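You operate a simulated robot arm through the tools that you are given. There is no shell and no other tool.

You are at the controls of a simulated two-armed robot. One attempt, no reset.

TASK
Clamp mount 56 in the holder, holding the holder with the other hand.
Fine: brake the blue trolley first; mount in the pocket, clamp shut; the holder ends on the deck of the blue trolley. Set down upright: mount holder.

The check looks at the end state, three seconds after you hand in, the way a careful person would. Anything else that was tipped, shoved, dropped, spilled or broken makes it a failure.

THE ROBOT
Two 7-joint arms with three-finger grippers on one trunk, on a base that drives. Base frame: it is fixed to the floor where the robot stands at the start and does not move with it; the origin is under the middle of the robot, x ahead of it, y to its left, z up. Readings come in m, degrees, newtons and seconds.
The left shoulder is at the start at [0.03, 0.124, 1.008], the right one opposite. With the tool pointing down near the work surface each hand reaches from about 0.1 to 0.76 m from the robot's upright axis, wherever it stands, measured 20 degrees to its own side. Places, roughly: blue trolley [3.2, 3, 0.3]; brake lever of the blue trolley [2.6, 3, 0.7]; clamp of the mount holder [3, 3, 0.9]; deck of the blue trolley [3.1, 3.1, 0.3]; label [3, 2, 1.25]; mount [2.75, 1.75, 1.25]; mount holder [3, 3, 0.75]; pocket of the mount holder [3.1, 3.1, 0.9]. Payload 2.2 kg a hand.
The TCP of each hand is the grasp point between the finger pads, 0.028 m short of the fingertips. In the tool frame z runs along the fingers and y along their closing line. The gripper opens to 0.102 m. The gripper's body begins 0.071 m behind the TCP.
Orientation is that of the tool frame in the base frame, as a unit quaternion [w, x, y, z]. With the fingers straight down and closing along the base's y, the tool's x points along the base's -x, its y along +y and its z along -z.

THE INTERFACE
- The arms move only by the tool apply_moves. It takes "left_motion", "right_motion" or both (then of equal length, played together; a hand with none holds still); each is a list of rows, each a list of 7 numbers: the shift along the tool's x, y, z in units of 500 mm (1.0 is 500 mm), then the turn, a rotation vector about the tool's x, y, z in units of 60 degrees (1.0 is 60 degrees), then the opening in per cent of the stroke, from 0 (shut) to 100 (fully open). In form: [[tx, ty, tz, rx, ry, rz, fingers], ...]. A call has 1 to 20 rows; each row is the pose to reach, as a shift and turn from the pose commanded when the call began, along the tool's axes at that moment. A call with a number of a shift or a turn outside -1 to 1 is refused whole. A row lasts 0.2 s, in which the tool goes at most 0.05 m and 8.6 degrees; a call with a longer step from one row to the next is refused whole, and so is a gripper value outside its range. Where a pose cannot be reached the arm comes as near as it can. A force on the tool above 90 N (or 10 N above the force at the start of the call, whichever is more), or a blocked arm, ends the call early, and 0.2 s more pass. The fingers move at their own pace and stop on an object; they squeeze with about 22 N. The grip force told is the motor's: it shows also when the fingers shut on nothing. Time passes only in rows, and 0.2 s behind the last, so rows that repeat a pose let the fingers close. The reply holds the time, the measured pose of the TCP, the force on the tool along the base axes, the opening and the grip force, in the units named above and with some noise, with the torque about the TCP (base axes, N m) and any sound that the robot's microphone picked up.
- Cameras (640 x 400 px; columns grow to the right, rows downward): "scene" is now at [0.0369, -0.0215, 1.72]; the picture's right is [-0.12, -0.99, 0.00], its down [-0.73, 0.09, -0.67] and it looks along [0.67, -0.08, -0.74] (base axes); focal length 263 px, centre (320, 200). "left" rides on the left gripper at [0.072, 0.038, -0.086] in its tool frame; the picture's right is [-0.46, 0.89, 0.00], its down [-0.60, -0.32, -0.73] and it looks along [-0.65, -0.34, 0.68] (tool axes); focal length 256 px, centre (320, 200). "right" rides on the right gripper at [0.069, 0.044, -0.086] in its tool frame; the picture's right is [-0.53, 0.85, 0.00], its down [-0.58, -0.36, -0.73] and it looks along [-0.62, -0.39, 0.68] (tool axes); focal length 256 px, centre (320, 200). There is no depth. A picture from a camera that has moved, and an enlarged one, comes with that camera's place and axes in the base frame and with its lens. The place of the scene camera against the robot may be out by one fixed shift of up to 0.018 m in any direction.
- grab_frame(camera): a new picture of that camera. The clock stands still meanwhile.
- raise_lower(by): slides the trunk up (or, below 0, down) by that many m; the arms and the scene camera ride with it, the base frame stays. It gives what a move gives, with no picture.
- steer(legs): drives the robot by 1 to 6 legs, each [ahead, left, turn to the left] in m, m and degrees, along the robot's own axes; the way and the turn of a leg run together, so that a leg with both is an arc; at most 1.5 m and 180 degrees a leg. The arms and the cameras ride along, it lands a little off, and it stops where it bumps. It gives what a move gives.
- aim_head(pan, tilt): turns the head with the scene camera to pan (to the left, within 143 degrees either way) and tilt (down, from -29 to 69), counted from straight ahead of the robot. It gives what a move gives.
- zoom(camera, box): a new picture of the part [left, top, right, bottom] of that camera's present view, enlarged. The clock stands still meanwhile.
- close_job(): hands the job in; it is judged then, once.

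Places have to be worked out from the pictures, the camera data and where the tool is seen. Open the grippers and draw the arms clear of the work before you hand the job in, unless the task says otherwise.

The tools are called after "Emit:" as a command line: name --argument value ..., lists and objects as JSON in quotes. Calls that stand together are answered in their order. apply_moves: Moves the arms, as the interface text tells. Its arguments: {"type":"object","properties":{"left_motion":{"type":"array"},"right_motion":{"type":"array"}},"required":[]} The other tools are called the same way: raise_lower (by) slides the trunk up or down; steer (legs) drives the base; aim_head (pan, tilt) turns the head that bears the scene camera; grab_frame (camera) takes a picture; zoom (camera, box) takes an enlarged picture of a part of a camera's view; close_job () hands the job in.

At the start:

```text
t: 0.0
left_eef_pos: [0.5114, 0.2576, 0.9224]
left_orientation: [-0.001, 0.0, 1.0, 0.0]
left_ft_force: [0.1, 0.8, -1.2]
left_wrist_torque: [0.0, -0.02, -0.02]
left_finger_gap: 0.1018
left_finger_force: 0.1
right_eef_pos: [0.3799, -0.1749, 0.9078]
right_orientation: [0.0, 0.001, 1.0, 0.0]
right_ft_force: [0.1, -0.2, 0.3]
right_wrist_torque: [0.02, -0.04, 0.02]
right_finger_gap: 0.1021
right_finger_force: 0.0
trunk travel left (down, up): [-0.25, 0.29]
robot x, y, heading: [0.0003, 0.0002, 0.2]
head pan, tilt: [-7.0, 47.7]
```

scene: 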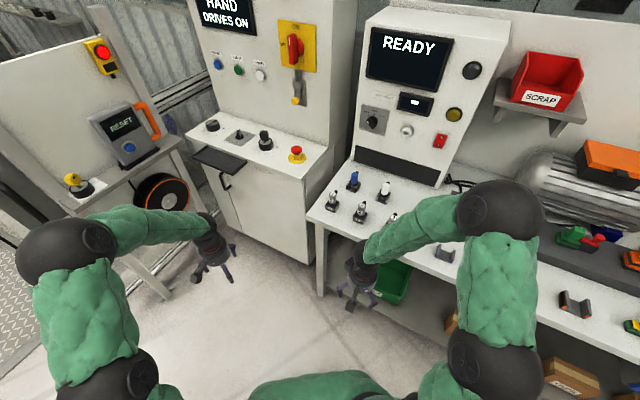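
right: 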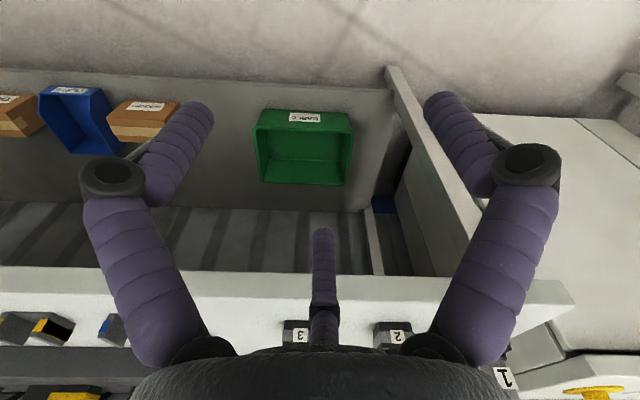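
left: 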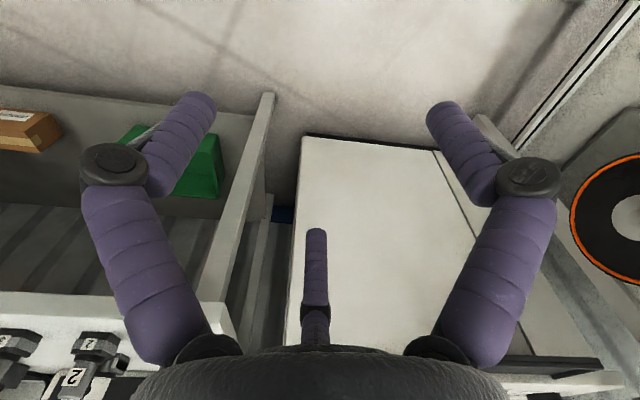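

The pictures show a workshop cell right ahead, but the blue trolley should be far at about (3, 3). I look around with the head first.

Emit:
aim_head --pan 45 --tilt 15

Emit:
grab_frame --camera "scene"

Emit:
aim_head --pan 100 --tilt 20

Emit:
grab_frame --camera "scene"

Emit:
aim_head --pan 0 --tilt 15

Emit:
grab_frame --camera "scene"

Emit:
aim_head --pan -60 --tilt 20

Emit:
grab_frame --camera "scene"

```text
t: 1.2
left_eef_pos: [0.5112, 0.2588, 0.9229]
left_orientation: [0.0, 0.001, 1.0, 0.0]
left_ft_force: [-0.4, 1.0, 0.1]
left_wrist_torque: [0.02, -0.02, 0.02]
left_finger_gap: 0.1021
left_finger_force: 0.0
right_eef_pos: [0.3803, -0.1738, 0.9085]
right_orientation: [-0.001, 0.001, 1.0, 0.0]
right_ft_force: [0.3, -0.8, -0.9]
right_wrist_torque: [-0.02, -0.02, -0.01]
right_finger_gap: 0.1024
right_finger_force: 0.0
trunk travel left (down, up): [-0.25, 0.29]
robot x, y, heading: [-0.0003, 0.0012, 0.0]
head pan, tilt: [45.0, 15.0]
```

```text
taken
camera scene: at [0.0246, 0.0541, 1.7706], right [0.71, -0.71, 0.0], down [-0.18, -0.18, -0.97], along [0.68, 0.68, -0.26], focal length 263 px, centre (320, 200)
```

scene: 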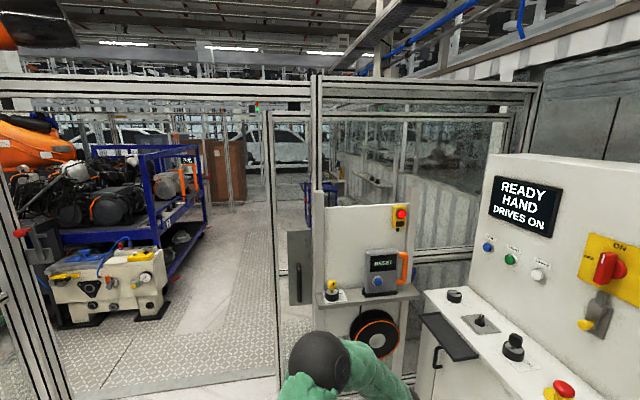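

```text
t: 2.4
left_eef_pos: [0.5107, 0.2583, 0.9225]
left_orientation: [0.0, 0.0, 1.0, -0.001]
left_ft_force: [-0.6, 0.1, 0.5]
left_wrist_torque: [-0.03, -0.03, 0.02]
left_finger_gap: 0.1021
left_finger_force: 0.1
right_eef_pos: [0.3795, -0.1732, 0.9084]
right_orientation: [0.0, 0.0, 1.0, 0.001]
right_ft_force: [-0.1, -0.8, 0.0]
right_wrist_torque: [0.04, -0.01, 0.03]
right_finger_gap: 0.1019
right_finger_force: 0.0
trunk travel left (down, up): [-0.25, 0.29]
robot x, y, heading: [-0.0016, -0.0038, 0.2]
head pan, tilt: [100.0, 20.0]
```

```text
taken
camera scene: at [-0.0576, 0.0799, 1.7625], right [0.98, 0.17, 0.0], down [0.06, -0.34, -0.94], along [-0.16, 0.93, -0.34], focal length 263 px, centre (320, 200)
```

scene: 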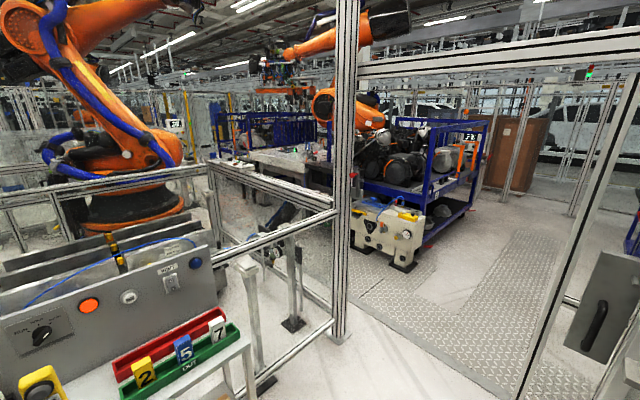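

```text
t: 4.2
left_eef_pos: [0.5117, 0.2587, 0.9223]
left_orientation: [0.0, -0.001, 1.0, 0.0]
left_ft_force: [0.2, -0.6, -0.9]
left_wrist_torque: [-0.01, 0.01, 0.0]
left_finger_gap: 0.1018
left_finger_force: 0.0
right_eef_pos: [0.3793, -0.1738, 0.9086]
right_orientation: [0.0, 0.001, 1.0, 0.0]
right_ft_force: [0.4, -0.6, -0.3]
right_wrist_torque: [0.03, 0.02, -0.01]
right_finger_gap: 0.102
right_finger_force: 0.1
trunk travel left (down, up): [-0.25, 0.29]
robot x, y, heading: [-0.0013, 0.0017, -0.5]
head pan, tilt: [0.0, 15.0]
```

```text
taken
camera scene: at [0.0518, -0.0118, 1.7706], right [0.0, -1.0, 0.0], down [-0.26, 0.0, -0.97], along [0.97, 0.0, -0.26], focal length 263 px, centre (320, 200)
```

scene: 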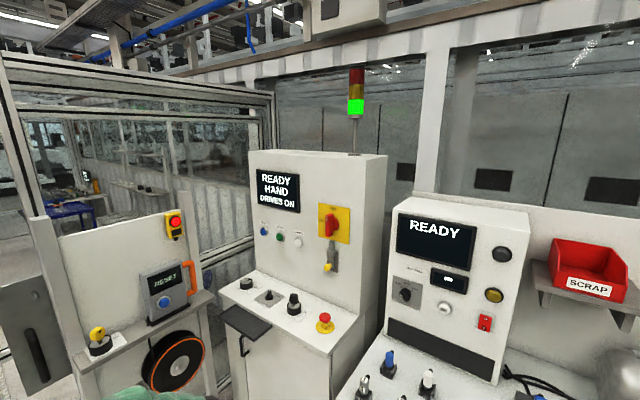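

```text
t: 5.5
left_eef_pos: [0.5114, 0.2579, 0.9209]
left_orientation: [0.0, 0.0, 1.0, 0.0]
left_ft_force: [-0.3, -1.1, 0.3]
left_wrist_torque: [-0.05, -0.01, 0.0]
left_finger_gap: 0.1022
left_finger_force: 0.0
right_eef_pos: [0.3803, -0.1732, 0.9079]
right_orientation: [0.0, 0.0, 1.0, 0.0]
right_ft_force: [-0.4, -0.6, -0.2]
right_wrist_torque: [0.0, -0.03, 0.0]
right_finger_gap: 0.1021
right_finger_force: 0.0
trunk travel left (down, up): [-0.25, 0.29]
robot x, y, heading: [0.0017, 0.0023, -0.0]
head pan, tilt: [-60.0, 20.0]
```

```text
taken
camera scene: at [0.0051, -0.0925, 1.7625], right [-0.87, -0.5, 0.0], down [-0.17, 0.3, -0.94], along [0.47, -0.81, -0.34], focal length 263 px, centre (320, 200)
```

scene: 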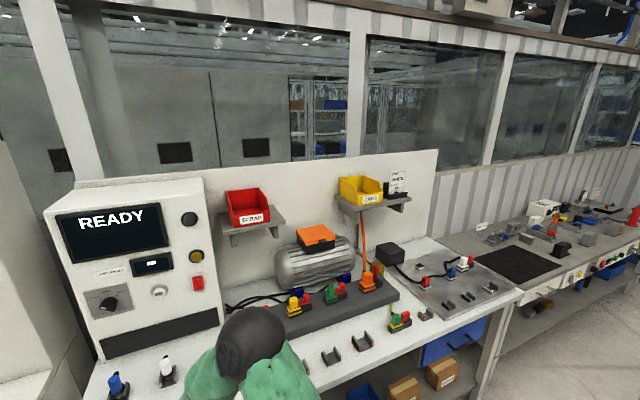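

The blue trolley should be straight along pan 45 where I see a blue frame behind the RESET station. I look closer there and at the doorway.

Emit:
aim_head --pan 40 --tilt 25

Emit:
grab_frame --camera "scene"

Emit:
zoom --camera "scene" --box '[200, 50, 360, 150]'

Emit:
aim_head --pan 65 --tilt 40

Emit:
grab_frame --camera "scene"

```text
t: 7.3
left_eef_pos: [0.5116, 0.2582, 0.9231]
left_orientation: [0.001, 0.0, 1.0, 0.001]
left_ft_force: [0.5, -0.5, -0.7]
left_wrist_torque: [-0.02, -0.02, -0.01]
left_finger_gap: 0.1021
left_finger_force: 0.0
right_eef_pos: [0.3799, -0.1735, 0.9087]
right_orientation: [0.0, 0.0, 1.0, 0.0]
right_ft_force: [0.6, 0.0, -0.8]
right_wrist_torque: [0.0, 0.01, -0.01]
right_finger_gap: 0.102
right_finger_force: 0.0
trunk travel left (down, up): [-0.25, 0.29]
robot x, y, heading: [-0.0001, 0.0026, -0.2]
head pan, tilt: [40.0, 25.0]
```

```text
taken
camera scene: at [0.0291, 0.0473, 1.7544], right [0.64, -0.77, 0.0], down [-0.32, -0.27, -0.91], along [0.69, 0.58, -0.42], focal length 263 px, centre (320, 200)
```

scene: 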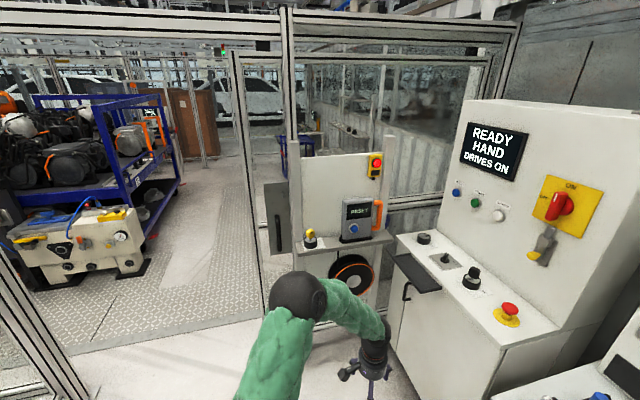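

```text
4.00 times, centred on (280, 100) of scene
camera zoom: at [0.0291, 0.0473, 1.7544], right [0.64, -0.77, 0.0], down [-0.32, -0.27, -0.91], along [0.69, 0.58, -0.42], focal length 1053 px, centre (480, 600)
```

zoom: 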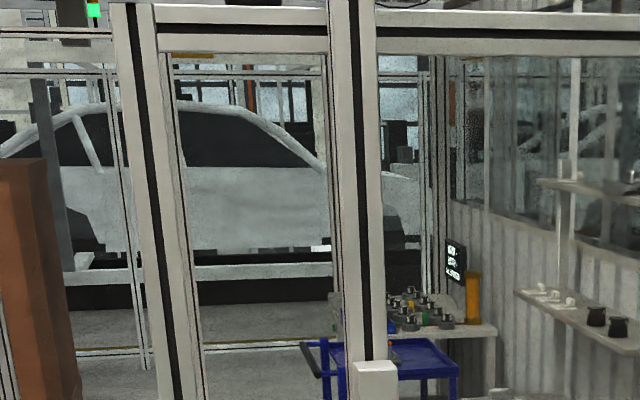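

```text
t: 8.2
left_eef_pos: [0.5107, 0.2572, 0.9214]
left_orientation: [-0.001, 0.0, 1.0, -0.001]
left_ft_force: [-0.2, 0.3, 0.3]
left_wrist_torque: [0.0, -0.01, -0.02]
left_finger_gap: 0.1022
left_finger_force: 0.1
right_eef_pos: [0.3807, -0.1732, 0.9096]
right_orientation: [0.001, 0.0, 1.0, 0.0]
right_ft_force: [0.3, 0.1, 0.2]
right_wrist_torque: [-0.02, 0.0, 0.02]
right_finger_gap: 0.102
right_finger_force: 0.1
trunk travel left (down, up): [-0.25, 0.29]
robot x, y, heading: [0.0016, -0.0021, 0.0]
head pan, tilt: [65.0, 40.0]
```

```text
taken
camera scene: at [-0.0055, 0.0652, 1.7311], right [0.91, -0.42, 0.0], down [-0.27, -0.58, -0.77], along [0.32, 0.69, -0.64], focal length 263 px, centre (320, 200)
```

scene: 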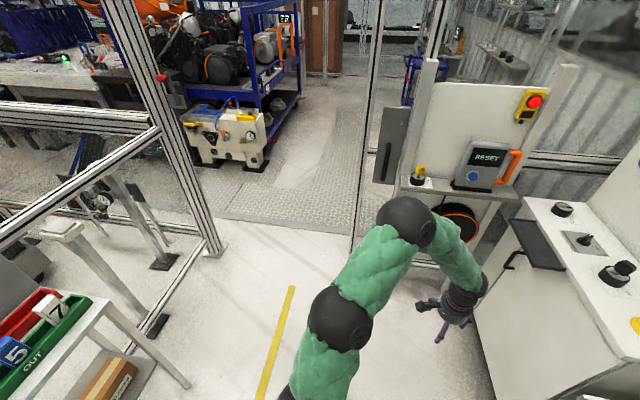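

There's a doorway between two posts; behind it to the right stands a blue trolley beside a bench. I look closer at the doorway's floor on both sides.

Emit:
aim_head --pan 65 --tilt 30

Emit:
zoom --camera "scene" --box '[160, 100, 480, 300]'

Emit:
aim_head --pan 75 --tilt 60

Emit:
grab_frame --camera "scene"

Emit:
aim_head --pan 20 --tilt 55

Emit:
grab_frame --camera "scene"

```text
t: 8.9
left_eef_pos: [0.5113, 0.2578, 0.9222]
left_orientation: [0.0, 0.0, 1.0, 0.0]
left_ft_force: [0.1, 0.5, 0.4]
left_wrist_torque: [-0.01, -0.01, 0.0]
left_finger_gap: 0.1018
left_finger_force: 0.1
right_eef_pos: [0.3805, -0.1742, 0.9075]
right_orientation: [0.001, -0.001, 1.0, 0.001]
right_ft_force: [-0.4, 0.2, 0.5]
right_wrist_torque: [0.03, 0.01, 0.01]
right_finger_gap: 0.1022
right_finger_force: 0.0
trunk travel left (down, up): [-0.25, 0.29]
robot x, y, heading: [-0.0003, -0.0005, 0.1]
head pan, tilt: [65.0, 30.0]
```

```text
2.00 times, centred on (320, 200) of scene
camera zoom: at [-0.0034, 0.0701, 1.7464], right [0.91, -0.42, 0.0], down [-0.21, -0.45, -0.87], along [0.37, 0.78, -0.5], focal length 527 px, centre (320, 200)
```

zoom: 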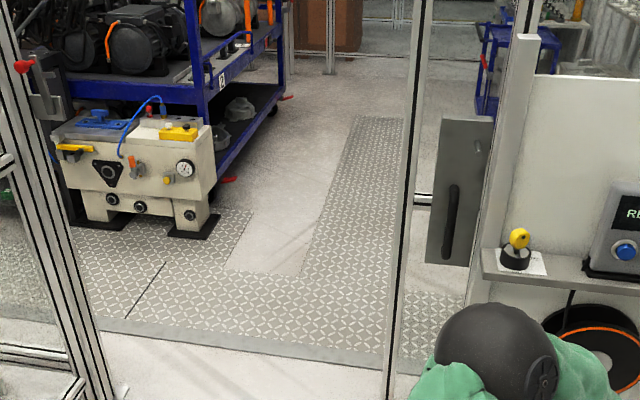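

```text
t: 9.8
left_eef_pos: [0.5116, 0.2584, 0.9233]
left_orientation: [0.0, 0.0, 1.0, -0.001]
left_ft_force: [0.4, 0.3, 0.2]
left_wrist_torque: [0.0, -0.01, 0.0]
left_finger_gap: 0.102
left_finger_force: 0.1
right_eef_pos: [0.3805, -0.1743, 0.9096]
right_orientation: [0.0, -0.001, 1.0, 0.0]
right_ft_force: [0.5, -0.2, -0.5]
right_wrist_torque: [-0.02, -0.01, 0.04]
right_finger_gap: 0.1018
right_finger_force: 0.0
trunk travel left (down, up): [-0.25, 0.29]
robot x, y, heading: [-0.0025, 0.0039, -0.2]
head pan, tilt: [75.0, 60.0]
```

```text
taken
camera scene: at [-0.0243, 0.0526, 1.7044], right [0.97, -0.26, 0.0], down [-0.22, -0.84, -0.5], along [0.13, 0.48, -0.87], focal length 263 px, centre (320, 200)
```

scene: 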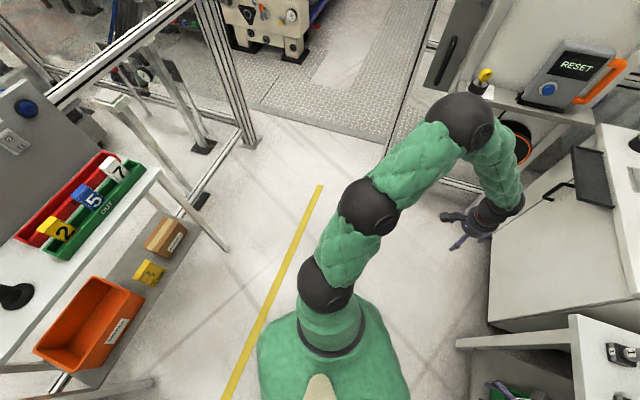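

```text
t: 11.1
left_eef_pos: [0.5126, 0.2581, 0.9226]
left_orientation: [0.001, 0.0, 1.0, 0.0]
left_ft_force: [0.0, 0.7, -0.2]
left_wrist_torque: [0.0, 0.04, -0.01]
left_finger_gap: 0.102
left_finger_force: 0.0
right_eef_pos: [0.3804, -0.172, 0.9083]
right_orientation: [0.0, -0.001, 1.0, 0.0]
right_ft_force: [0.5, 0.5, -0.1]
right_wrist_torque: [0.01, 0.02, 0.0]
right_finger_gap: 0.1022
right_finger_force: 0.1
trunk travel left (down, up): [-0.25, 0.29]
robot x, y, heading: [-0.0015, 0.0004, 0.0]
head pan, tilt: [20.0, 55.0]
```

```text
taken
camera scene: at [0.0262, 0.0129, 1.7104], right [0.34, -0.94, 0.0], down [-0.77, -0.28, -0.57], along [0.54, 0.2, -0.82], focal length 263 px, centre (320, 200)
```

scene: 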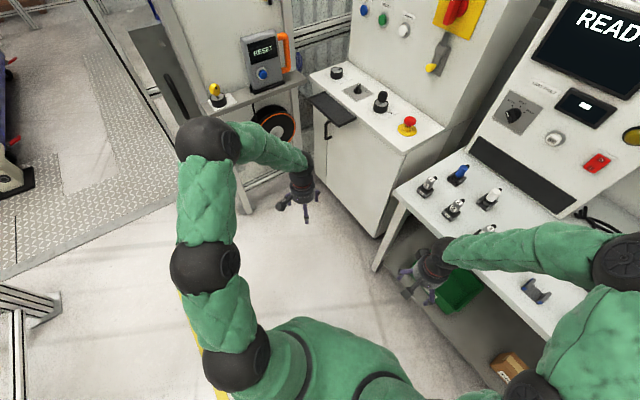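

The doorway seems centred near (0.3, 1.4), lying across a heading of about 60°. I turn in place by 60° and look again.

Emit:
steer --legs '[[0, 0, 60]]'

Emit:
aim_head --pan 10 --tilt 45

Emit:
grab_frame --camera "scene"

Emit:
aim_head --pan -30 --tilt 45

Emit:
grab_frame --camera "scene"

```text
t: 14.1
left_eef_pos: [0.0342, 0.5717, 0.921]
left_orientation: [0.0, -0.499, 0.867, 0.0]
left_ft_force: [-0.3, 0.4, -0.1]
left_wrist_torque: [0.0, 0.01, 0.03]
left_finger_gap: 0.1018
left_finger_force: 0.1
right_eef_pos: [0.3419, 0.2405, 0.9086]
right_orientation: [0.0, -0.498, 0.867, 0.0]
right_ft_force: [0.0, 0.6, 0.3]
right_wrist_torque: [0.04, -0.01, -0.03]
right_finger_gap: 0.1017
right_finger_force: 0.1
trunk travel left (down, up): [-0.25, 0.29]
robot x, y, heading: [0.0038, 0.0016, 59.9]
head pan, tilt: [20.0, 55.0]
```

```text
t: 14.8
left_eef_pos: [0.0337, 0.5708, 0.9214]
left_orientation: [0.0, -0.498, 0.867, 0.0]
left_ft_force: [-0.1, 0.5, -0.4]
left_wrist_torque: [-0.01, 0.0, 0.03]
left_finger_gap: 0.102
left_finger_force: 0.0
right_eef_pos: [0.3412, 0.2412, 0.9086]
right_orientation: [0.0, -0.499, 0.867, 0.0]
right_ft_force: [-0.1, 0.1, 0.5]
right_wrist_torque: [0.01, -0.01, 0.0]
right_finger_gap: 0.1021
right_finger_force: 0.0
trunk travel left (down, up): [-0.25, 0.29]
robot x, y, heading: [-0.0016, 0.0012, 59.8]
head pan, tilt: [10.0, 45.0]
```

```text
taken
camera scene: at [0.0012, 0.0388, 1.7238], right [0.94, -0.35, 0.0], down [-0.24, -0.66, -0.71], along [0.24, 0.66, -0.71], focal length 263 px, centre (320, 200)
```

scene: 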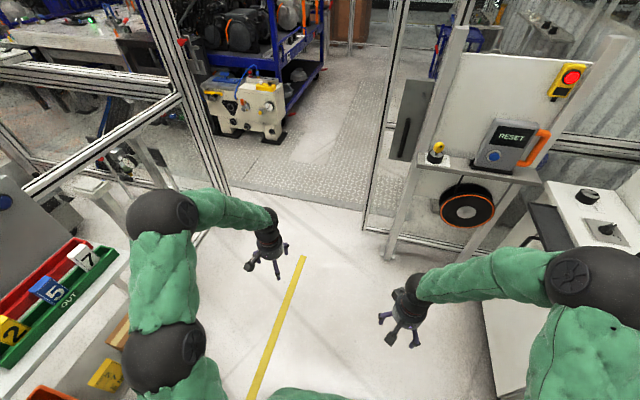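

```text
t: 15.9
left_eef_pos: [0.0338, 0.5721, 0.9214]
left_orientation: [0.0, -0.499, 0.867, 0.0]
left_ft_force: [-0.4, -0.4, -0.4]
left_wrist_torque: [0.01, 0.03, -0.04]
left_finger_gap: 0.1021
left_finger_force: 0.1
right_eef_pos: [0.3409, 0.2414, 0.9096]
right_orientation: [0.0, -0.498, 0.867, 0.0]
right_ft_force: [-0.5, -0.2, 0.9]
right_wrist_torque: [0.01, 0.0, 0.0]
right_finger_gap: 0.1022
right_finger_force: 0.0
trunk travel left (down, up): [-0.25, 0.29]
robot x, y, heading: [-0.0018, 0.0025, 59.6]
head pan, tilt: [-30.0, 45.0]
```

```text
taken
camera scene: at [0.0437, 0.0029, 1.7238], right [0.5, -0.87, 0.0], down [-0.61, -0.35, -0.71], along [0.61, 0.35, -0.71], focal length 263 px, centre (320, 200)
```

scene: 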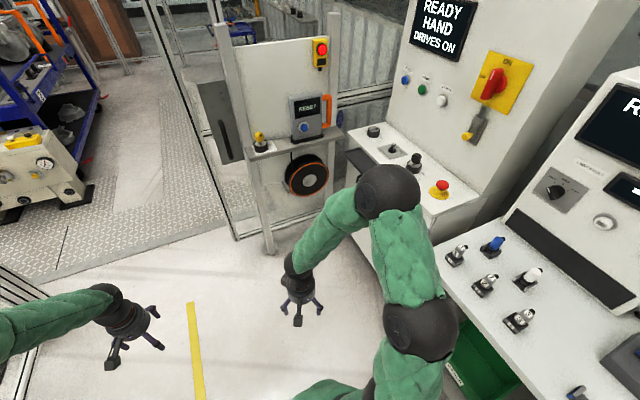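

The right door post stands near (0.82, 1.19) and the left one near (-0.22, 1.69), so the opening is about 1.1 m wide. I drive halfway towards its middle and look again.

Emit:
steer --legs '[[0.75, 0.27, 2]]'

Emit:
aim_head --pan 0 --tilt 35

Emit:
grab_frame --camera "scene"

Emit:
aim_head --pan -50 --tilt 30

Emit:
grab_frame --camera "scene"

Emit:
aim_head --pan 50 --tilt 50

Emit:
grab_frame --camera "scene"

```text
t: 20.2
left_eef_pos: [0.157, 1.3612, 0.9218]
left_orientation: [0.0, -0.509, 0.86, 0.0]
left_ft_force: [-0.3, 0.3, 0.2]
left_wrist_torque: [-0.04, -0.05, 0.01]
left_finger_gap: 0.1018
left_finger_force: 0.1
right_eef_pos: [0.4718, 1.0394, 0.9075]
right_orientation: [-0.001, -0.509, 0.861, 0.001]
right_ft_force: [-0.1, 0.1, -0.6]
right_wrist_torque: [0.01, -0.03, 0.0]
right_finger_gap: 0.1019
right_finger_force: 0.1
trunk travel left (down, up): [-0.25, 0.29]
robot x, y, heading: [0.1381, 0.7908, 61.3]
head pan, tilt: [-30.0, 45.0]
```

```text
t: 21.1
left_eef_pos: [0.1566, 1.3611, 0.9221]
left_orientation: [-0.001, -0.509, 0.861, -0.001]
left_ft_force: [-0.2, -1.1, 0.1]
left_wrist_torque: [-0.03, 0.01, -0.02]
left_finger_gap: 0.1018
left_finger_force: 0.2
right_eef_pos: [0.4717, 1.0388, 0.9095]
right_orientation: [0.0, -0.509, 0.861, 0.0]
right_ft_force: [0.6, -0.7, -0.3]
right_wrist_torque: [0.0, 0.02, 0.01]
right_finger_gap: 0.102
right_finger_force: 0.0
trunk travel left (down, up): [-0.25, 0.29]
robot x, y, heading: [0.1406, 0.7885, 61.3]
head pan, tilt: [0.0, 35.0]
```

```text
taken
camera scene: at [0.1539, 0.828, 1.7386], right [0.88, -0.48, 0.0], down [-0.28, -0.5, -0.82], along [0.39, 0.72, -0.57], focal length 263 px, centre (320, 200)
```

scene: 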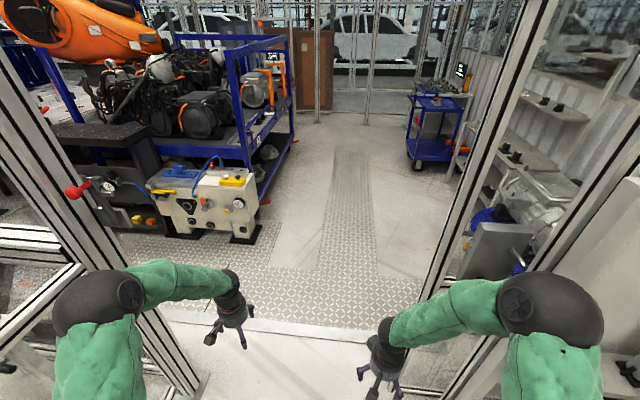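

```text
t: 22.3
left_eef_pos: [0.1581, 1.3606, 0.9227]
left_orientation: [0.0, -0.509, 0.861, -0.001]
left_ft_force: [0.1, 0.1, 0.3]
left_wrist_torque: [-0.02, 0.01, -0.01]
left_finger_gap: 0.1018
left_finger_force: 0.0
right_eef_pos: [0.4719, 1.038, 0.9076]
right_orientation: [0.001, -0.508, 0.861, 0.0]
right_ft_force: [0.0, -0.5, 0.1]
right_wrist_torque: [-0.01, -0.02, 0.03]
right_finger_gap: 0.102
right_finger_force: 0.0
trunk travel left (down, up): [-0.25, 0.29]
robot x, y, heading: [0.1398, 0.7911, 61.2]
head pan, tilt: [-50.0, 30.0]
```

```text
taken
camera scene: at [0.2001, 0.7685, 1.7464], right [0.2, -0.98, 0.0], down [-0.49, -0.1, -0.87], along [0.85, 0.17, -0.5], focal length 263 px, centre (320, 200)
```

scene: 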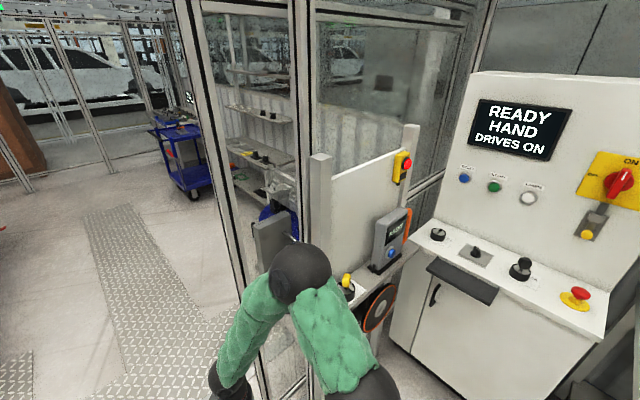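

```text
t: 24.1
left_eef_pos: [0.1586, 1.3614, 0.9219]
left_orientation: [-0.001, -0.509, 0.861, 0.0]
left_ft_force: [0.1, -0.2, -0.1]
left_wrist_torque: [0.04, 0.0, 0.01]
left_finger_gap: 0.102
left_finger_force: 0.0
right_eef_pos: [0.4731, 1.0395, 0.9082]
right_orientation: [0.0, -0.509, 0.861, 0.0]
right_ft_force: [-0.4, 0.7, 0.1]
right_wrist_torque: [0.03, -0.02, 0.03]
right_finger_gap: 0.102
right_finger_force: 0.1
trunk travel left (down, up): [-0.25, 0.29]
robot x, y, heading: [0.1371, 0.7876, 61.3]
head pan, tilt: [50.0, 50.0]
```

```text
taken
camera scene: at [0.0836, 0.8226, 1.7169], right [0.93, 0.36, 0.0], down [0.28, -0.71, -0.64], along [-0.23, 0.6, -0.77], focal length 263 px, centre (320, 200)
```

scene: 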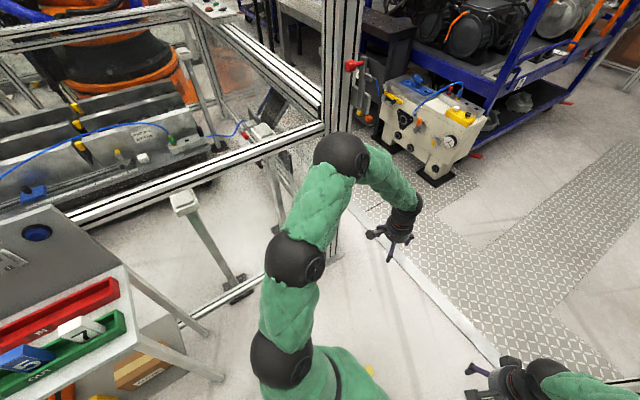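

The trolley is visible beyond the doorway, and the elbows stick out about 0.37 m to each side, so there's room if I'm centred. I shift a bit left, go through straight, then look.

Emit:
steer --legs '[[0.3, 0.14, 3], [0.8, 0, 0]]'

Emit:
aim_head --pan -40 --tilt 30

Emit:
grab_frame --camera "scene"

Emit:
aim_head --pan -90 --tilt 40

Emit:
grab_frame --camera "scene"

Emit:
aim_head --pan 20 --tilt 40

Emit:
grab_frame --camera "scene"

```text
t: 30.1
left_eef_pos: [0.4859, 2.4032, 0.9219]
left_orientation: [0.0, -0.531, 0.847, 0.0]
left_ft_force: [-0.5, -0.6, -0.3]
left_wrist_torque: [-0.01, 0.01, -0.02]
left_finger_gap: 0.102
left_finger_force: 0.0
right_eef_pos: [0.8174, 2.0982, 0.9089]
right_orientation: [-0.001, -0.531, 0.847, 0.0]
right_ft_force: [1.0, 0.1, 0.1]
right_wrist_torque: [-0.04, 0.02, -0.01]
right_finger_gap: 0.1021
right_finger_force: 0.0
trunk travel left (down, up): [-0.25, 0.29]
robot x, y, heading: [0.4974, 1.8313, 63.9]
head pan, tilt: [50.0, 50.0]
```

```text
t: 31.8
left_eef_pos: [0.4856, 2.4032, 0.9223]
left_orientation: [0.0, -0.531, 0.847, -0.001]
left_ft_force: [-0.4, 0.4, -0.6]
left_wrist_torque: [-0.01, -0.01, 0.01]
left_finger_gap: 0.102
left_finger_force: 0.0
right_eef_pos: [0.8179, 2.0968, 0.9081]
right_orientation: [-0.001, -0.531, 0.847, -0.001]
right_ft_force: [-0.6, 0.0, 0.0]
right_wrist_torque: [0.01, 0.01, 0.02]
right_finger_gap: 0.1021
right_finger_force: 0.0
trunk travel left (down, up): [-0.25, 0.29]
robot x, y, heading: [0.4953, 1.8279, 64.4]
head pan, tilt: [-40.0, 30.0]
```

```text
taken
camera scene: at [0.5533, 1.8294, 1.7464], right [0.41, -0.91, 0.0], down [-0.46, -0.21, -0.87], along [0.79, 0.36, -0.5], focal length 263 px, centre (320, 200)
```

scene: 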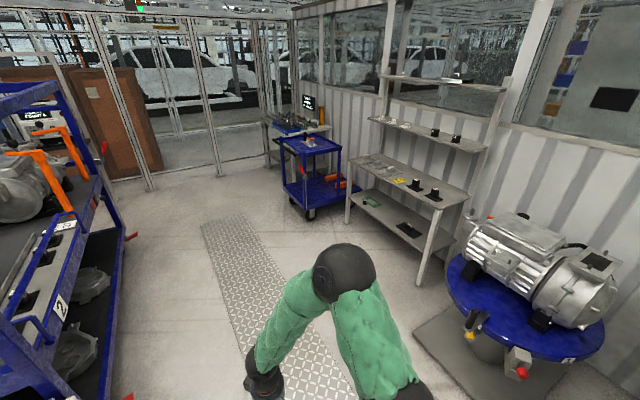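

```text
t: 32.9
left_eef_pos: [0.4866, 2.4031, 0.9216]
left_orientation: [-0.001, -0.532, 0.847, 0.0]
left_ft_force: [-0.2, -0.2, 0.5]
left_wrist_torque: [0.01, -0.01, 0.01]
left_finger_gap: 0.1018
left_finger_force: 0.0
right_eef_pos: [0.817, 2.0973, 0.9086]
right_orientation: [0.0, -0.531, 0.847, -0.001]
right_ft_force: [-0.5, 1.0, -0.2]
right_wrist_torque: [-0.04, -0.01, -0.03]
right_finger_gap: 0.102
right_finger_force: 0.1
trunk travel left (down, up): [-0.25, 0.29]
robot x, y, heading: [0.4979, 1.8324, 64.3]
head pan, tilt: [-90.0, 40.0]
```

```text
taken
camera scene: at [0.5474, 1.7553, 1.7311], right [-0.43, -0.9, 0.0], down [-0.58, 0.28, -0.77], along [0.69, -0.33, -0.64], focal length 263 px, centre (320, 200)
```

scene: 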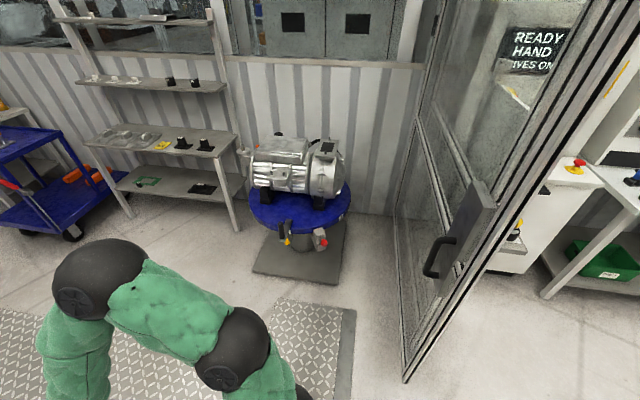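

```text
t: 34.8
left_eef_pos: [0.4854, 2.4035, 0.922]
left_orientation: [-0.001, -0.531, 0.847, 0.0]
left_ft_force: [-0.8, 0.4, -0.5]
left_wrist_torque: [0.0, -0.01, 0.01]
left_finger_gap: 0.1019
left_finger_force: 0.0
right_eef_pos: [0.8172, 2.0975, 0.9088]
right_orientation: [0.0, -0.531, 0.847, 0.001]
right_ft_force: [0.2, -0.2, 0.0]
right_wrist_torque: [0.0, 0.0, 0.0]
right_finger_gap: 0.1016
right_finger_force: 0.1
trunk travel left (down, up): [-0.25, 0.29]
robot x, y, heading: [0.4945, 1.8316, 64.2]
head pan, tilt: [20.0, 40.0]
```

```text
taken
camera scene: at [0.4795, 1.8768, 1.7311], right [0.99, -0.1, 0.0], down [-0.07, -0.64, -0.77], along [0.08, 0.76, -0.64], focal length 263 px, centre (320, 200)
```

scene: 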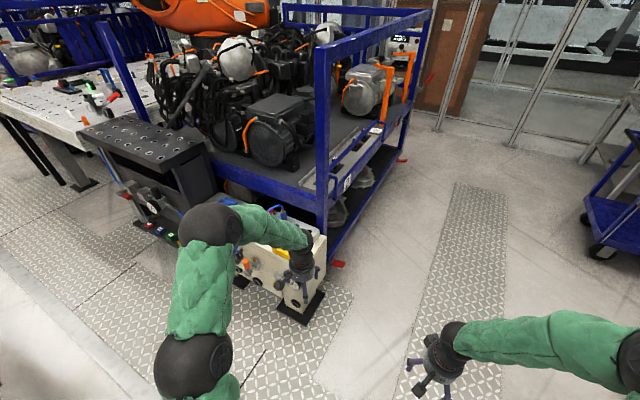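

I'm through the gate. The trolley, a shelf unit with small parts and a bench are ahead; I turn right 40° in place and zoom in on them.

Emit:
steer --legs '[[0.15, -0.1, -42]]'

Emit:
aim_head --pan 0 --tilt 25

Emit:
grab_frame --camera "scene"

Emit:
zoom --camera "scene" --box '[240, 80, 400, 180]'

Emit:
zoom --camera "scene" --box '[340, 60, 500, 160]'

```text
t: 37.2
left_eef_pos: [1.0459, 2.2906, 0.9221]
left_orientation: [0.0, -0.192, 0.981, 0.0]
left_ft_force: [-0.3, -0.3, 0.1]
left_wrist_torque: [0.0, 0.02, 0.03]
left_finger_gap: 0.1019
left_finger_force: 0.1
right_eef_pos: [1.0879, 1.8416, 0.9074]
right_orientation: [-0.001, -0.192, 0.981, 0.0]
right_ft_force: [-0.1, 0.4, -0.1]
right_wrist_torque: [0.02, 0.01, 0.03]
right_finger_gap: 0.1022
right_finger_force: 0.0
trunk travel left (down, up): [-0.25, 0.29]
robot x, y, heading: [0.676, 1.8575, 21.9]
head pan, tilt: [20.0, 40.0]
```

```text
t: 38.0
left_eef_pos: [1.0464, 2.2909, 0.922]
left_orientation: [0.0, -0.192, 0.981, 0.001]
left_ft_force: [-0.9, -0.1, -0.5]
left_wrist_torque: [0.02, -0.01, 0.0]
left_finger_gap: 0.102
left_finger_force: 0.0
right_eef_pos: [1.0865, 1.8415, 0.9082]
right_orientation: [0.001, -0.192, 0.981, -0.001]
right_ft_force: [-0.1, 0.1, -0.4]
right_wrist_torque: [0.01, 0.03, 0.04]
right_finger_gap: 0.1022
right_finger_force: 0.0
trunk travel left (down, up): [-0.25, 0.29]
robot x, y, heading: [0.6661, 1.859, 22.0]
head pan, tilt: [0.0, 25.0]
```

```text
taken
camera scene: at [0.7157, 1.8709, 1.7543], right [0.38, -0.93, 0.0], down [-0.39, -0.16, -0.91], along [0.84, 0.34, -0.42], focal length 263 px, centre (320, 200)
```

scene: 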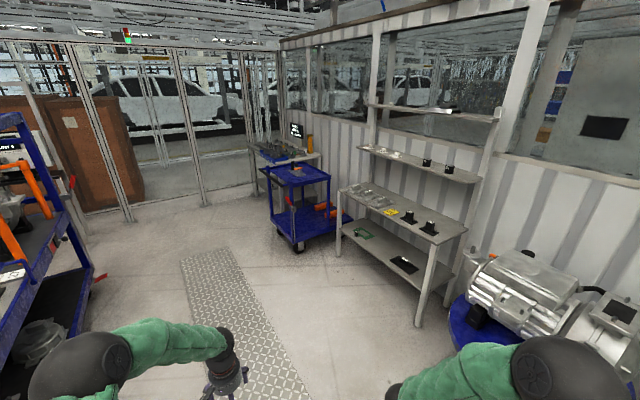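

```text
4.00 times, centred on (320, 130) of scene
camera zoom: at [0.7157, 1.8709, 1.7543], right [0.38, -0.93, 0.0], down [-0.39, -0.16, -0.91], along [0.84, 0.34, -0.42], focal length 1053 px, centre (320, 480)
```

zoom: 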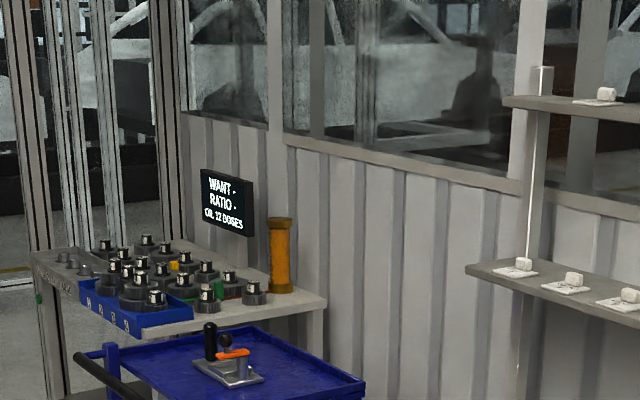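

```text
4.00 times, centred on (420, 110) of scene
camera zoom: at [0.7157, 1.8709, 1.7543], right [0.38, -0.93, 0.0], down [-0.39, -0.16, -0.91], along [0.84, 0.34, -0.42], focal length 1053 px, centre (-80, 560)
```

zoom: 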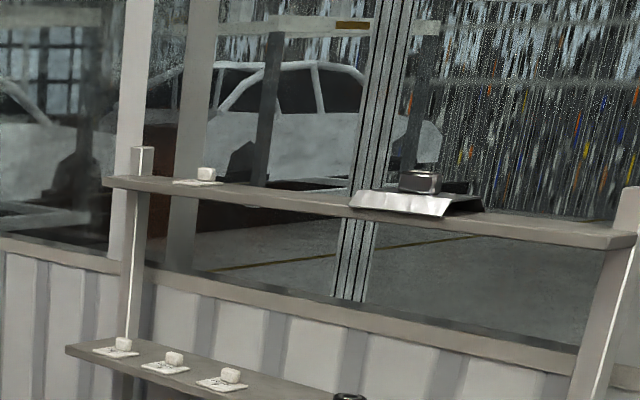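

The holder with an orange-handled clamp sits on the trolley's top tray; small white pieces with label cards stand on the shelf levels. I drive closer, to around (1.7, 2.45).

Emit:
steer --legs '[[1.15, 0.15, 0]]'

Emit:
aim_head --pan 0 --tilt 25

Emit:
grab_frame --camera "scene"

Emit:
aim_head --pan -35 --tilt 25

Emit:
grab_frame --camera "scene"

```text
t: 43.8
left_eef_pos: [2.0424, 2.8592, 0.9218]
left_orientation: [-0.001, -0.192, 0.981, 0.0]
left_ft_force: [0.1, 0.0, 0.0]
left_wrist_torque: [-0.03, 0.01, 0.0]
left_finger_gap: 0.1019
left_finger_force: 0.0
right_eef_pos: [2.0833, 2.408, 0.9084]
right_orientation: [-0.001, -0.192, 0.981, 0.0]
right_ft_force: [-1.2, 0.3, -0.6]
right_wrist_torque: [0.0, -0.02, 0.02]
right_finger_gap: 0.102
right_finger_force: 0.1
trunk travel left (down, up): [-0.25, 0.29]
robot x, y, heading: [1.6661, 2.4281, 22.4]
head pan, tilt: [0.0, 25.0]
```

```text
t: 44.4
left_eef_pos: [2.042, 2.8589, 0.9221]
left_orientation: [0.0, -0.193, 0.981, -0.001]
left_ft_force: [-0.5, -0.4, -0.7]
left_wrist_torque: [0.02, 0.0, -0.01]
left_finger_gap: 0.1015
left_finger_force: 0.0
right_eef_pos: [2.0834, 2.409, 0.9084]
right_orientation: [-0.001, -0.192, 0.981, 0.0]
right_ft_force: [-0.4, -0.3, -0.1]
right_wrist_torque: [-0.02, -0.02, 0.0]
right_finger_gap: 0.1019
right_finger_force: 0.1
trunk travel left (down, up): [-0.25, 0.29]
robot x, y, heading: [1.6644, 2.4286, 22.2]
head pan, tilt: [0.0, 25.0]
```

```text
taken
camera scene: at [1.7116, 2.4383, 1.7544], right [0.38, -0.93, 0.0], down [-0.39, -0.16, -0.91], along [0.84, 0.34, -0.42], focal length 263 px, centre (320, 200)
```

scene: 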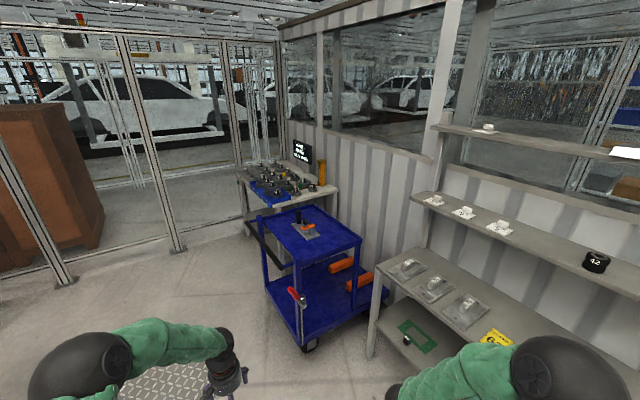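

```text
t: 45.4
left_eef_pos: [2.0416, 2.8572, 0.9222]
left_orientation: [-0.001, -0.191, 0.982, -0.001]
left_ft_force: [-0.6, -0.5, -0.3]
left_wrist_torque: [0.04, -0.01, -0.04]
left_finger_gap: 0.1023
left_finger_force: 0.0
right_eef_pos: [2.0833, 2.4097, 0.9083]
right_orientation: [0.0, -0.191, 0.982, 0.0]
right_ft_force: [-0.1, -0.2, -0.1]
right_wrist_torque: [0.02, 0.0, 0.02]
right_finger_gap: 0.1023
right_finger_force: 0.0
trunk travel left (down, up): [-0.25, 0.29]
robot x, y, heading: [1.6669, 2.4273, 22.0]
head pan, tilt: [-35.0, 25.0]
```

```text
taken
camera scene: at [1.7161, 2.3832, 1.7544], right [-0.22, -0.97, 0.0], down [-0.41, 0.09, -0.91], along [0.88, -0.2, -0.42], focal length 263 px, centre (320, 200)
```

scene: 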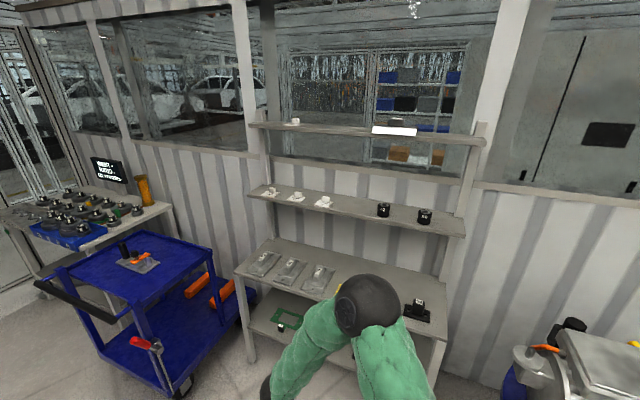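

Now I zoom on the shelves, the table and the trolley to read the numbers.

Emit:
zoom --camera "scene" --box '[240, 170, 360, 245]'

Emit:
zoom --camera "scene" --box '[350, 180, 470, 255]'

Emit:
zoom --camera "scene" --box '[230, 230, 350, 305]'

Emit:
zoom --camera "scene" --box '[360, 270, 480, 345]'

Emit:
zoom --camera "scene" --box '[260, 100, 420, 200]'

Emit:
zoom --camera "scene" --box '[30, 220, 270, 370]'

Emit:
zoom --camera "scene" --box '[80, 220, 200, 295]'

```text
5.33 times, centred on (300, 208) of scene
camera zoom: at [1.7161, 2.3832, 1.7544], right [-0.22, -0.97, 0.0], down [-0.41, 0.09, -0.91], along [0.88, -0.2, -0.42], focal length 1404 px, centre (427, 160)
```

zoom: 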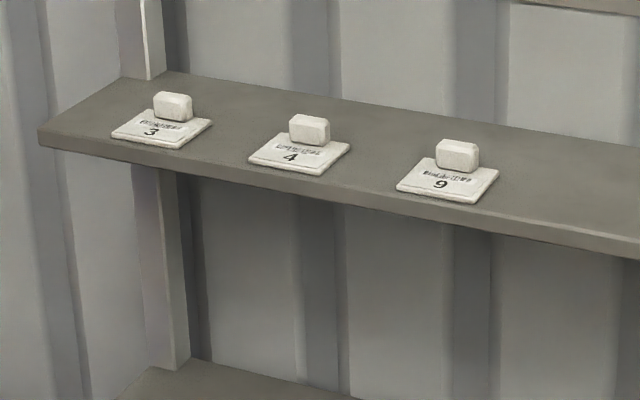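

```text
5.33 times, centred on (410, 218) of scene
camera zoom: at [1.7161, 2.3832, 1.7544], right [-0.22, -0.97, 0.0], down [-0.41, 0.09, -0.91], along [0.88, -0.2, -0.42], focal length 1404 px, centre (-160, 107)
```

zoom: 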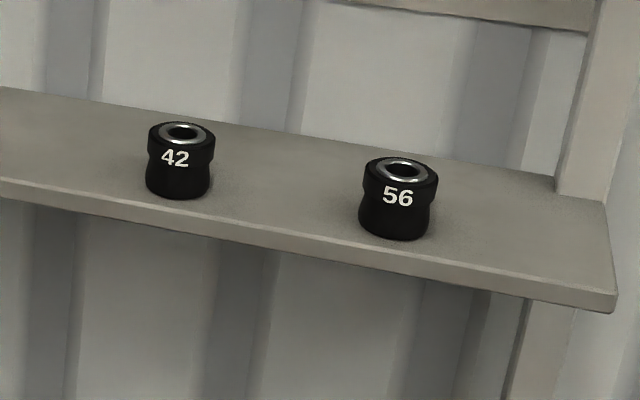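

```text
5.33 times, centred on (290, 268) of scene
camera zoom: at [1.7161, 2.3832, 1.7544], right [-0.22, -0.97, 0.0], down [-0.41, 0.09, -0.91], along [0.88, -0.2, -0.42], focal length 1404 px, centre (480, -160)
```

zoom: 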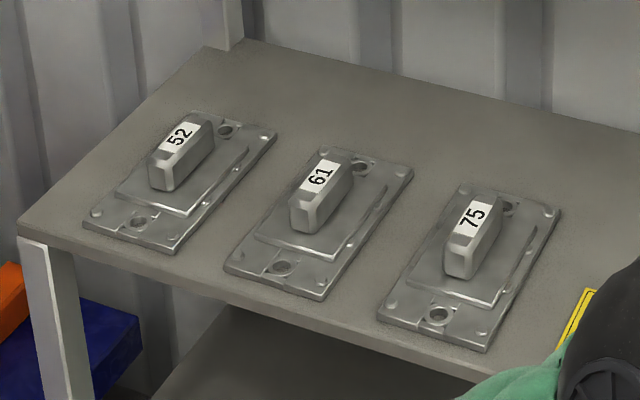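

```text
5.33 times, centred on (420, 308) of scene
camera zoom: at [1.7161, 2.3832, 1.7544], right [-0.22, -0.97, 0.0], down [-0.41, 0.09, -0.91], along [0.88, -0.2, -0.42], focal length 1404 px, centre (-213, -373)
```

zoom: 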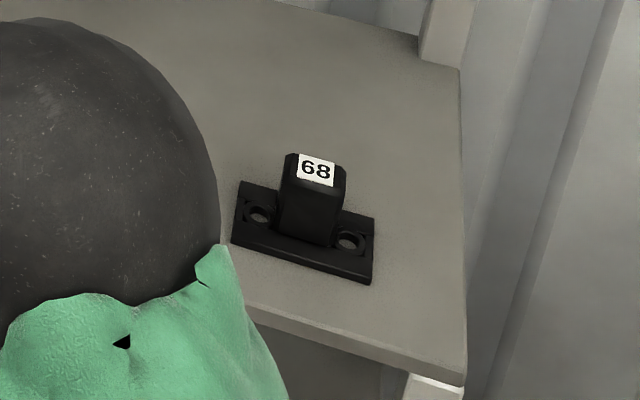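

```text
4.00 times, centred on (340, 150) of scene
camera zoom: at [1.7161, 2.3832, 1.7544], right [-0.22, -0.97, 0.0], down [-0.41, 0.09, -0.91], along [0.88, -0.2, -0.42], focal length 1053 px, centre (240, 400)
```

zoom: 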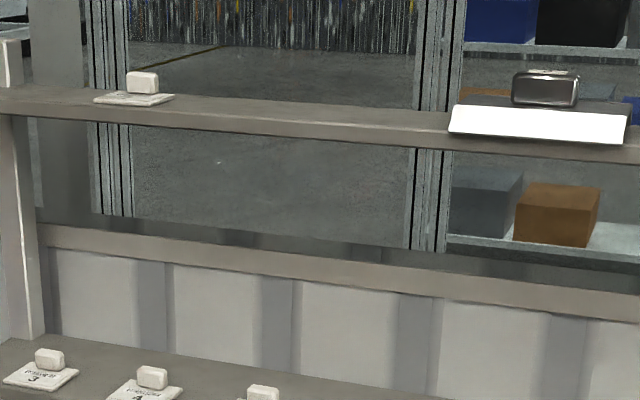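

```text
2.67 times, centred on (150, 295) of scene
camera zoom: at [1.7161, 2.3832, 1.7544], right [-0.22, -0.97, 0.0], down [-0.41, 0.09, -0.91], along [0.88, -0.2, -0.42], focal length 702 px, centre (773, -53)
```

zoom: 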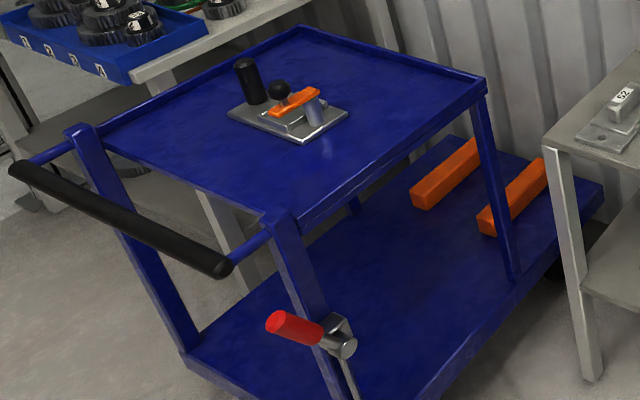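

```text
5.33 times, centred on (140, 258) of scene
camera zoom: at [1.7161, 2.3832, 1.7544], right [-0.22, -0.97, 0.0], down [-0.41, 0.09, -0.91], along [0.88, -0.2, -0.42], focal length 1404 px, centre (1280, -107)
```

zoom: 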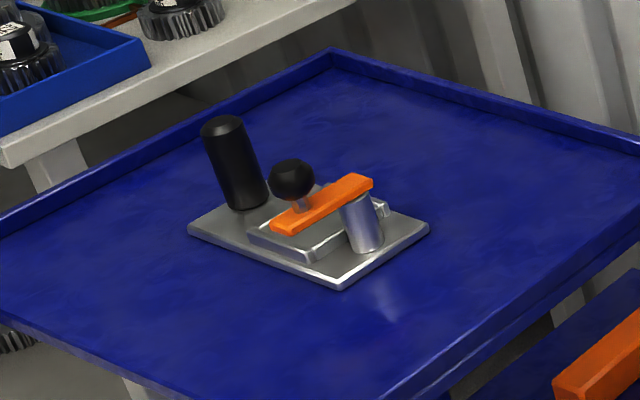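

Mount 56 (black ring) is on the middle shelf's right side; the holder with its black grip, pocket and orange clamp sits on the upper tray at z≈0.78. I zoom in on the trolley's lever, wheels and lower deck.

Emit:
aim_head --pan 15 --tilt 35

Emit:
grab_frame --camera "scene"

Emit:
zoom --camera "scene" --box '[300, 100, 540, 250]'

Emit:
zoom --camera "scene" --box '[300, 180, 460, 280]'

```text
t: 46.6
left_eef_pos: [2.0421, 2.8579, 0.923]
left_orientation: [0.0, -0.192, 0.981, -0.001]
left_ft_force: [0.1, 0.1, 0.3]
left_wrist_torque: [0.0, 0.0, -0.02]
left_finger_gap: 0.1019
left_finger_force: 0.1
right_eef_pos: [2.0825, 2.4095, 0.9083]
right_orientation: [0.0, -0.191, 0.982, 0.001]
right_ft_force: [-0.1, 0.8, -0.1]
right_wrist_torque: [-0.02, -0.02, 0.02]
right_finger_gap: 0.1021
right_finger_force: 0.0
trunk travel left (down, up): [-0.25, 0.29]
robot x, y, heading: [1.6646, 2.4231, 22.1]
head pan, tilt: [15.0, 35.0]
```

```text
taken
camera scene: at [1.6966, 2.4567, 1.7387], right [0.6, -0.8, 0.0], down [-0.46, -0.35, -0.82], along [0.65, 0.49, -0.57], focal length 263 px, centre (320, 200)
```

scene: 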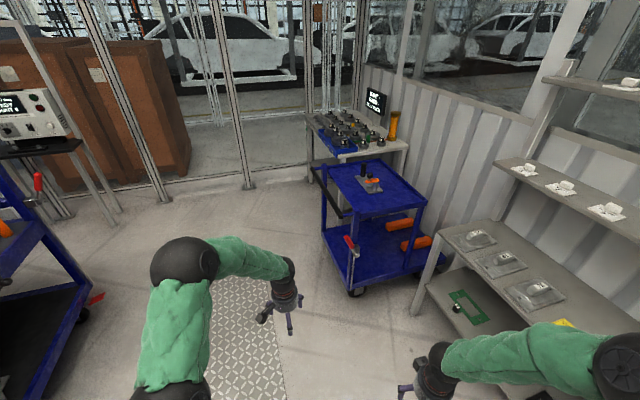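

```text
2.67 times, centred on (420, 175) of scene
camera zoom: at [1.6966, 2.4567, 1.7387], right [0.6, -0.8, 0.0], down [-0.46, -0.35, -0.82], along [0.65, 0.49, -0.57], focal length 702 px, centre (53, 267)
```

zoom: 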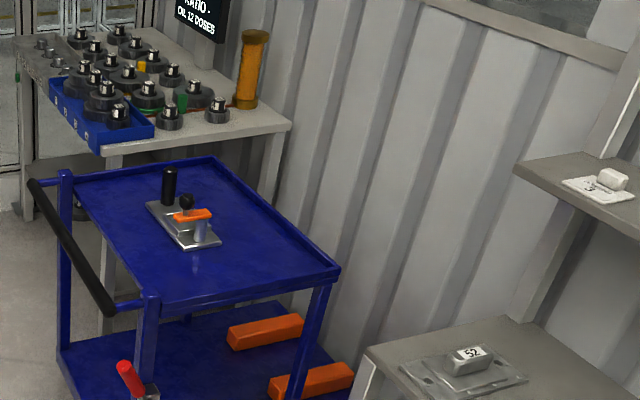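

```text
4.00 times, centred on (380, 230) of scene
camera zoom: at [1.6966, 2.4567, 1.7387], right [0.6, -0.8, 0.0], down [-0.46, -0.35, -0.82], along [0.65, 0.49, -0.57], focal length 1053 px, centre (80, 80)
```

zoom: 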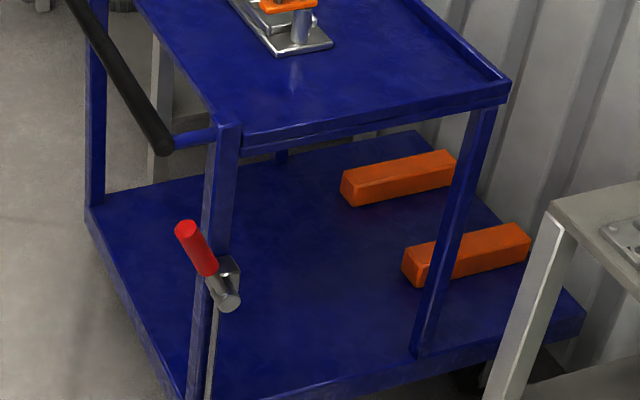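

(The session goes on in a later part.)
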